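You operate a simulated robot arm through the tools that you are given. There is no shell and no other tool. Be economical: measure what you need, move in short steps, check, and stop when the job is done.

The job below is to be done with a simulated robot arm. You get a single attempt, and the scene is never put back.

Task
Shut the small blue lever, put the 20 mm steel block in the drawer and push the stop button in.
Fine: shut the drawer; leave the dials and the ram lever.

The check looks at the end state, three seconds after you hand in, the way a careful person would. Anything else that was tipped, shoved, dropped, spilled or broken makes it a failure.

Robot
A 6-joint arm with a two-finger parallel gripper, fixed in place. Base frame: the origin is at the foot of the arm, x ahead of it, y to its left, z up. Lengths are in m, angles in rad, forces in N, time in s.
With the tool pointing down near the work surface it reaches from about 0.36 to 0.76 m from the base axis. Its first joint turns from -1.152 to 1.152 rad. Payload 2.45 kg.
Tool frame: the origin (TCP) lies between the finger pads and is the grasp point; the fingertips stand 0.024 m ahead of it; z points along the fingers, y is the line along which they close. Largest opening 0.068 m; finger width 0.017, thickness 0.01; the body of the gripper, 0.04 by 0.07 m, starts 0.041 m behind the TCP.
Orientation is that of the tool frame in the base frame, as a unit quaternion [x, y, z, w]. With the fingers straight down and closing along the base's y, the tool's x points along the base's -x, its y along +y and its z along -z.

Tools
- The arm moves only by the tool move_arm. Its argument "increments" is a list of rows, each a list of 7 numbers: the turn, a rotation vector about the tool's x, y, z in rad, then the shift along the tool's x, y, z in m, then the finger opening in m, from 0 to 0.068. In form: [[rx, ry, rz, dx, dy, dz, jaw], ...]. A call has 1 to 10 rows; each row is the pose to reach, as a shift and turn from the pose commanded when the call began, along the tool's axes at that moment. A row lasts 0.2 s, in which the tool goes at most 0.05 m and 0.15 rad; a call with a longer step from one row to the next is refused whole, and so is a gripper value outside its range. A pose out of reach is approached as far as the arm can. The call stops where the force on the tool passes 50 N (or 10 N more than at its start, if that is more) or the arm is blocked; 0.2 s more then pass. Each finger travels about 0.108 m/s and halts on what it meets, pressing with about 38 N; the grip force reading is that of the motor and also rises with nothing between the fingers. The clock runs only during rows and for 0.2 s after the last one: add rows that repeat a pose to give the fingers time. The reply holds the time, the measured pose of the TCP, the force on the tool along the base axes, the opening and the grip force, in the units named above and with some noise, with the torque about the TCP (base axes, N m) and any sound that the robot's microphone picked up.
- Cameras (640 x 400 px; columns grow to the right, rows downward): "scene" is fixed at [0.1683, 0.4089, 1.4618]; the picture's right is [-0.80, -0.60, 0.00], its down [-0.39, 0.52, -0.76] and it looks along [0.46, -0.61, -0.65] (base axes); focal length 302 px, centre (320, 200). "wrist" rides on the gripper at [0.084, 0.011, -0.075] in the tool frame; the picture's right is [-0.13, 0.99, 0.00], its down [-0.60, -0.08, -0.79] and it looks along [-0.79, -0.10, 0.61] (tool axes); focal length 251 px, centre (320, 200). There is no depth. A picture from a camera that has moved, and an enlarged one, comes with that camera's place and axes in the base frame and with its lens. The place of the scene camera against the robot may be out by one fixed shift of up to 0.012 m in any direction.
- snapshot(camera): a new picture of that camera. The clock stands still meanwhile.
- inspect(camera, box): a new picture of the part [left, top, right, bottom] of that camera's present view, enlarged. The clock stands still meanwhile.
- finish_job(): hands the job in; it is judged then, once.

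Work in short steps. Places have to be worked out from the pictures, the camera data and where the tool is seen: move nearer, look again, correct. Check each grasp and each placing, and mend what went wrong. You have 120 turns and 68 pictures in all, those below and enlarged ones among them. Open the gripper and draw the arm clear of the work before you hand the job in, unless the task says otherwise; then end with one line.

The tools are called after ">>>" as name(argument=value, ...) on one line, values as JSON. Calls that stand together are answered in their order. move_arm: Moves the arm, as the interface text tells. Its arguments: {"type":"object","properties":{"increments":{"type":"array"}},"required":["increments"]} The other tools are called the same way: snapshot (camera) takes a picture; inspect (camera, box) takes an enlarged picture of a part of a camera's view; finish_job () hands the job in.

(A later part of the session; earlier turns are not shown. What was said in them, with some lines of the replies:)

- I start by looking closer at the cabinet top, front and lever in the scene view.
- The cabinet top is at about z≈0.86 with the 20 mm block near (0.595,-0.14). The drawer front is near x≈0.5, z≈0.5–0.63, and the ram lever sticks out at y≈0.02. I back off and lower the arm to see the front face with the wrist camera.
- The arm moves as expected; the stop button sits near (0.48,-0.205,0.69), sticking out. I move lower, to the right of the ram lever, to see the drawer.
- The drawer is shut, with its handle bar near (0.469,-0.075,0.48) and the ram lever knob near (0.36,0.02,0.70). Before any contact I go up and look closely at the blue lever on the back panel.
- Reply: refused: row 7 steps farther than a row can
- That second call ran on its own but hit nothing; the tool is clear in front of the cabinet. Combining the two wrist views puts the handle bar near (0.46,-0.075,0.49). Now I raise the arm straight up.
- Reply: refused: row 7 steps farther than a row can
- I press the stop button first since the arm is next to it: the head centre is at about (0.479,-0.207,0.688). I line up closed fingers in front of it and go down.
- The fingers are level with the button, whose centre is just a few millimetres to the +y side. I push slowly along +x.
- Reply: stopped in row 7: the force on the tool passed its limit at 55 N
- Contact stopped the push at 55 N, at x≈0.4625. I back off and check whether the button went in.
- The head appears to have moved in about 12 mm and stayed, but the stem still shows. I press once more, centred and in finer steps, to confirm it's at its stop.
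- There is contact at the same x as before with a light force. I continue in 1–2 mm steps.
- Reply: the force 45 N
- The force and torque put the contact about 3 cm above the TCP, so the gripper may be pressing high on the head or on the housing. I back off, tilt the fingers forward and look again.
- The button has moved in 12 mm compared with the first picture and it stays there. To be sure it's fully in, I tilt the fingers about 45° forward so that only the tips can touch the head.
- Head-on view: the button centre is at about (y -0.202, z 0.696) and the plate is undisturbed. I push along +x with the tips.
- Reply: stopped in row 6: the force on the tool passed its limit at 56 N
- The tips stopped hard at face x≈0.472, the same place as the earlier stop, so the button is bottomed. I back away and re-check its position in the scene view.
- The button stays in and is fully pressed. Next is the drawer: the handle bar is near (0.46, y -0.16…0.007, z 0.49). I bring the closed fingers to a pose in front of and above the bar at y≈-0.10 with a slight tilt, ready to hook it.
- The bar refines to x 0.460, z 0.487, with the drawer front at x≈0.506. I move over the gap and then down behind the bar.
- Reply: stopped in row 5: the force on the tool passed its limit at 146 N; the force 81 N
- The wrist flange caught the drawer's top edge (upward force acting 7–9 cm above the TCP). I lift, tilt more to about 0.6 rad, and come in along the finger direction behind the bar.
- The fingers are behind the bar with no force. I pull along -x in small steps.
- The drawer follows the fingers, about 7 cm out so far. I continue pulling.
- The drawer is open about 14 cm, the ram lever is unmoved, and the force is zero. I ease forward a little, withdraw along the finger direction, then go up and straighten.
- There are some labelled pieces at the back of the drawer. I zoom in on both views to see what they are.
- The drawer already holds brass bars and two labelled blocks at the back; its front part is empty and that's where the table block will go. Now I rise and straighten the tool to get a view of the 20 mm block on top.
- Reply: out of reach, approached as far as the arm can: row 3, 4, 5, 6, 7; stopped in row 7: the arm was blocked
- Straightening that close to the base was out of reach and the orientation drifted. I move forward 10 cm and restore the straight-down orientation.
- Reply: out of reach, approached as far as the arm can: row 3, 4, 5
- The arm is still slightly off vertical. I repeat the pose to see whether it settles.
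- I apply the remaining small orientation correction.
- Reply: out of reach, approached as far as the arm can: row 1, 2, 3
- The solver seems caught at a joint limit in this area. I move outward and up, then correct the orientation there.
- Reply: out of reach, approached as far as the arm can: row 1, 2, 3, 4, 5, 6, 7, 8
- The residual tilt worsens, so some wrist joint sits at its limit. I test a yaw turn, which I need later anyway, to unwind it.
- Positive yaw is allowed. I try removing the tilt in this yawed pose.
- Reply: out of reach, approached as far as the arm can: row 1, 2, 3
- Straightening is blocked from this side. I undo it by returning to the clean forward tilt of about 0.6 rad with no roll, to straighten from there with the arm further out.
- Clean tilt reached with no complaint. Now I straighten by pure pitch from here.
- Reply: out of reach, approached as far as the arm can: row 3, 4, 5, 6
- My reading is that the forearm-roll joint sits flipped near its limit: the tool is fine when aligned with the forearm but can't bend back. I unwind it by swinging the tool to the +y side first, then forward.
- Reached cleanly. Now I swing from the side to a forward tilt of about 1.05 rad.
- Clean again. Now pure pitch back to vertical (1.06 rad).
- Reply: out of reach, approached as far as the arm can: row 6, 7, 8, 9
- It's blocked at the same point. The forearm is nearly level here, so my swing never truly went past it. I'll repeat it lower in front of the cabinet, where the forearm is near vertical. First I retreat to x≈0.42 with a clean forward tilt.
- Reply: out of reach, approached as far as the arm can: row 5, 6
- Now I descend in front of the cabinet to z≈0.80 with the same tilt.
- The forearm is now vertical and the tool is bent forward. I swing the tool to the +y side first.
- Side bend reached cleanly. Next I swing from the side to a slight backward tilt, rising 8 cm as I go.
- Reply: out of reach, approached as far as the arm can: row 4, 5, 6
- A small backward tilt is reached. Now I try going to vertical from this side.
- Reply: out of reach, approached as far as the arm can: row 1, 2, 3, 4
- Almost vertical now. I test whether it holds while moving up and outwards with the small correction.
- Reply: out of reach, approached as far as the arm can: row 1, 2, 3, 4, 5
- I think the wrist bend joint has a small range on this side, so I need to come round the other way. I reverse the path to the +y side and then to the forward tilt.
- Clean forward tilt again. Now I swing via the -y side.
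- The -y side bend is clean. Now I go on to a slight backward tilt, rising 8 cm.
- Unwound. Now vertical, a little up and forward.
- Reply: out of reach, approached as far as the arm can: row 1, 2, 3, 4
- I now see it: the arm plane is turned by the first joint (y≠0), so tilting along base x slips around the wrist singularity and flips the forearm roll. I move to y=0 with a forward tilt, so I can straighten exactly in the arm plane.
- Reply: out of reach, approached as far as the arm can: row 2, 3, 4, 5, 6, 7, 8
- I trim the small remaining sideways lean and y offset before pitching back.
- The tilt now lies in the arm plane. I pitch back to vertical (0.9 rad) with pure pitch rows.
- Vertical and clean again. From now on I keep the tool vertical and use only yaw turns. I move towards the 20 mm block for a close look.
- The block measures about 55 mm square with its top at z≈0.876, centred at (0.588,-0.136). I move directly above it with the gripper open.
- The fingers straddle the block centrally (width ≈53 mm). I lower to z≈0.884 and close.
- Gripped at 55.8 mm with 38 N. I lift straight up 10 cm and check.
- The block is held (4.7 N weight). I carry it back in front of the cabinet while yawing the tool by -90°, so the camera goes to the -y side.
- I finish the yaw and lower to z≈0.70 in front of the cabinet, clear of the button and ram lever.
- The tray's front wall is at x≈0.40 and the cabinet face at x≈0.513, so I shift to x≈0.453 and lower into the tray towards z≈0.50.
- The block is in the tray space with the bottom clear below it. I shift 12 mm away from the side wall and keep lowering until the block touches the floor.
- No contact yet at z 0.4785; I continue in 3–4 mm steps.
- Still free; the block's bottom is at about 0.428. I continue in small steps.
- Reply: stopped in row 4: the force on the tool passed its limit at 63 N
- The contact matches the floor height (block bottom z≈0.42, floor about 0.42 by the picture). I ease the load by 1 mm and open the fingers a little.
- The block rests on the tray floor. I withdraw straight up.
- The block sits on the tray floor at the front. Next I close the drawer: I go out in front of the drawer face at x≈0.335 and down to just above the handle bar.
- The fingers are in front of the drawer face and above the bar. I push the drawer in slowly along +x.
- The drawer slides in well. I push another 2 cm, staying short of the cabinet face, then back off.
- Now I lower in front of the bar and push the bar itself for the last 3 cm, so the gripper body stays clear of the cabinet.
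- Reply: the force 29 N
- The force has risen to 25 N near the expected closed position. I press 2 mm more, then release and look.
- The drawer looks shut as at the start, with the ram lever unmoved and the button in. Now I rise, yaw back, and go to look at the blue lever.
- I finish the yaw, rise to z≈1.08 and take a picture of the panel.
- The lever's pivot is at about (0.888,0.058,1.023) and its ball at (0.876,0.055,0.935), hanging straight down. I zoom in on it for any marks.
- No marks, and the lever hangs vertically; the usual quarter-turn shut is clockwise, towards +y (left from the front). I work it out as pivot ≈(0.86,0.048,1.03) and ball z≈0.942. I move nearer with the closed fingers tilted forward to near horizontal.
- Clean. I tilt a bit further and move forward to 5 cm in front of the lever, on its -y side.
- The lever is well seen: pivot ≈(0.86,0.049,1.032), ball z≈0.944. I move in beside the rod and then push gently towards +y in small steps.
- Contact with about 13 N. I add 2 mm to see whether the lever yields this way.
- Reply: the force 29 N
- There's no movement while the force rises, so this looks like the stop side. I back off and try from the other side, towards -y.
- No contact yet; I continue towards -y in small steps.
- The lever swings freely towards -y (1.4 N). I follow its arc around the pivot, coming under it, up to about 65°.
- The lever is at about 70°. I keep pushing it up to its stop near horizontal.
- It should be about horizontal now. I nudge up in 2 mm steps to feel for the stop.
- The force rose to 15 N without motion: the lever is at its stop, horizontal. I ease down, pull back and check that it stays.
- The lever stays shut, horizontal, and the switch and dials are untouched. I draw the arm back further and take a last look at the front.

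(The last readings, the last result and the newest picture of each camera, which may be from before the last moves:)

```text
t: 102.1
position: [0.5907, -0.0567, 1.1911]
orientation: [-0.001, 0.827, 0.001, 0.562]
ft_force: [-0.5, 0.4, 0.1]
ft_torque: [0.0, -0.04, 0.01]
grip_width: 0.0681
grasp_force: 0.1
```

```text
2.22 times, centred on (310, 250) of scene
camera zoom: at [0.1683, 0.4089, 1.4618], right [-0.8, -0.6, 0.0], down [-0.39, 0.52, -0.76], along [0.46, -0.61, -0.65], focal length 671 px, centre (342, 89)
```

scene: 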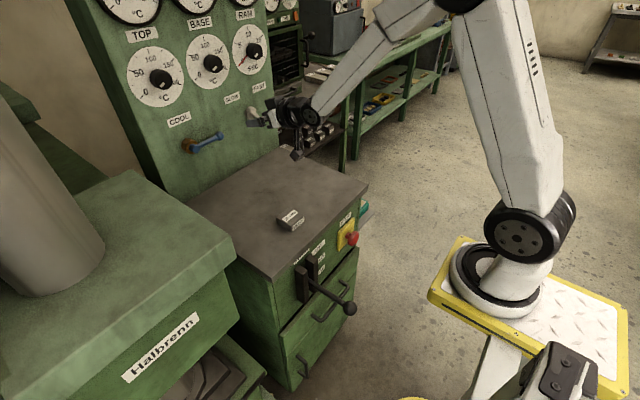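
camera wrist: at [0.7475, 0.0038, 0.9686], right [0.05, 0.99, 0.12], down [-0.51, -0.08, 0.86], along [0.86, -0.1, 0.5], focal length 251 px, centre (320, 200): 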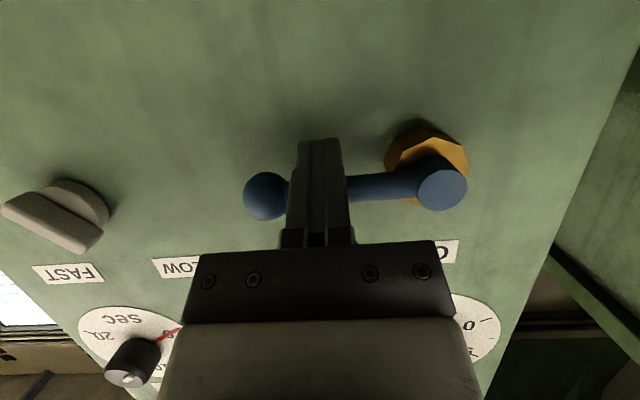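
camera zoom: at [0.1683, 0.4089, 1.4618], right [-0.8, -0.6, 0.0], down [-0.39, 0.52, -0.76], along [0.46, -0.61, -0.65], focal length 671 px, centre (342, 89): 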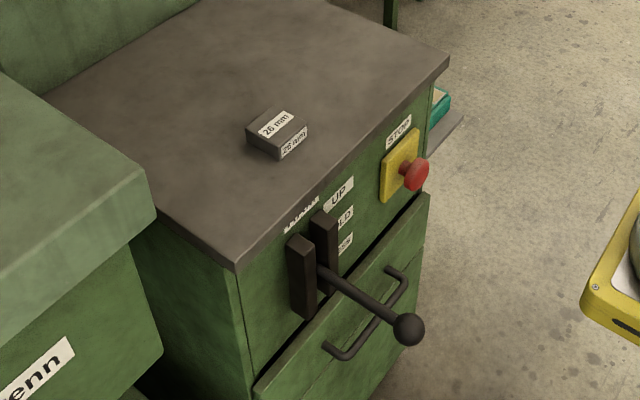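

The drawer, handle and ram lever are where they were at the start, the stop button is in, and the 26 mm block is undisturbed. I hand in the job.

>>> finish_job()

```text
The job is handed in.
```

The job is handed in: the blue lever is shut (turned to its horizontal stop), the 20 mm block is in the closed drawer, and the stop button is pressed in. The dials and ram lever were left as they were.
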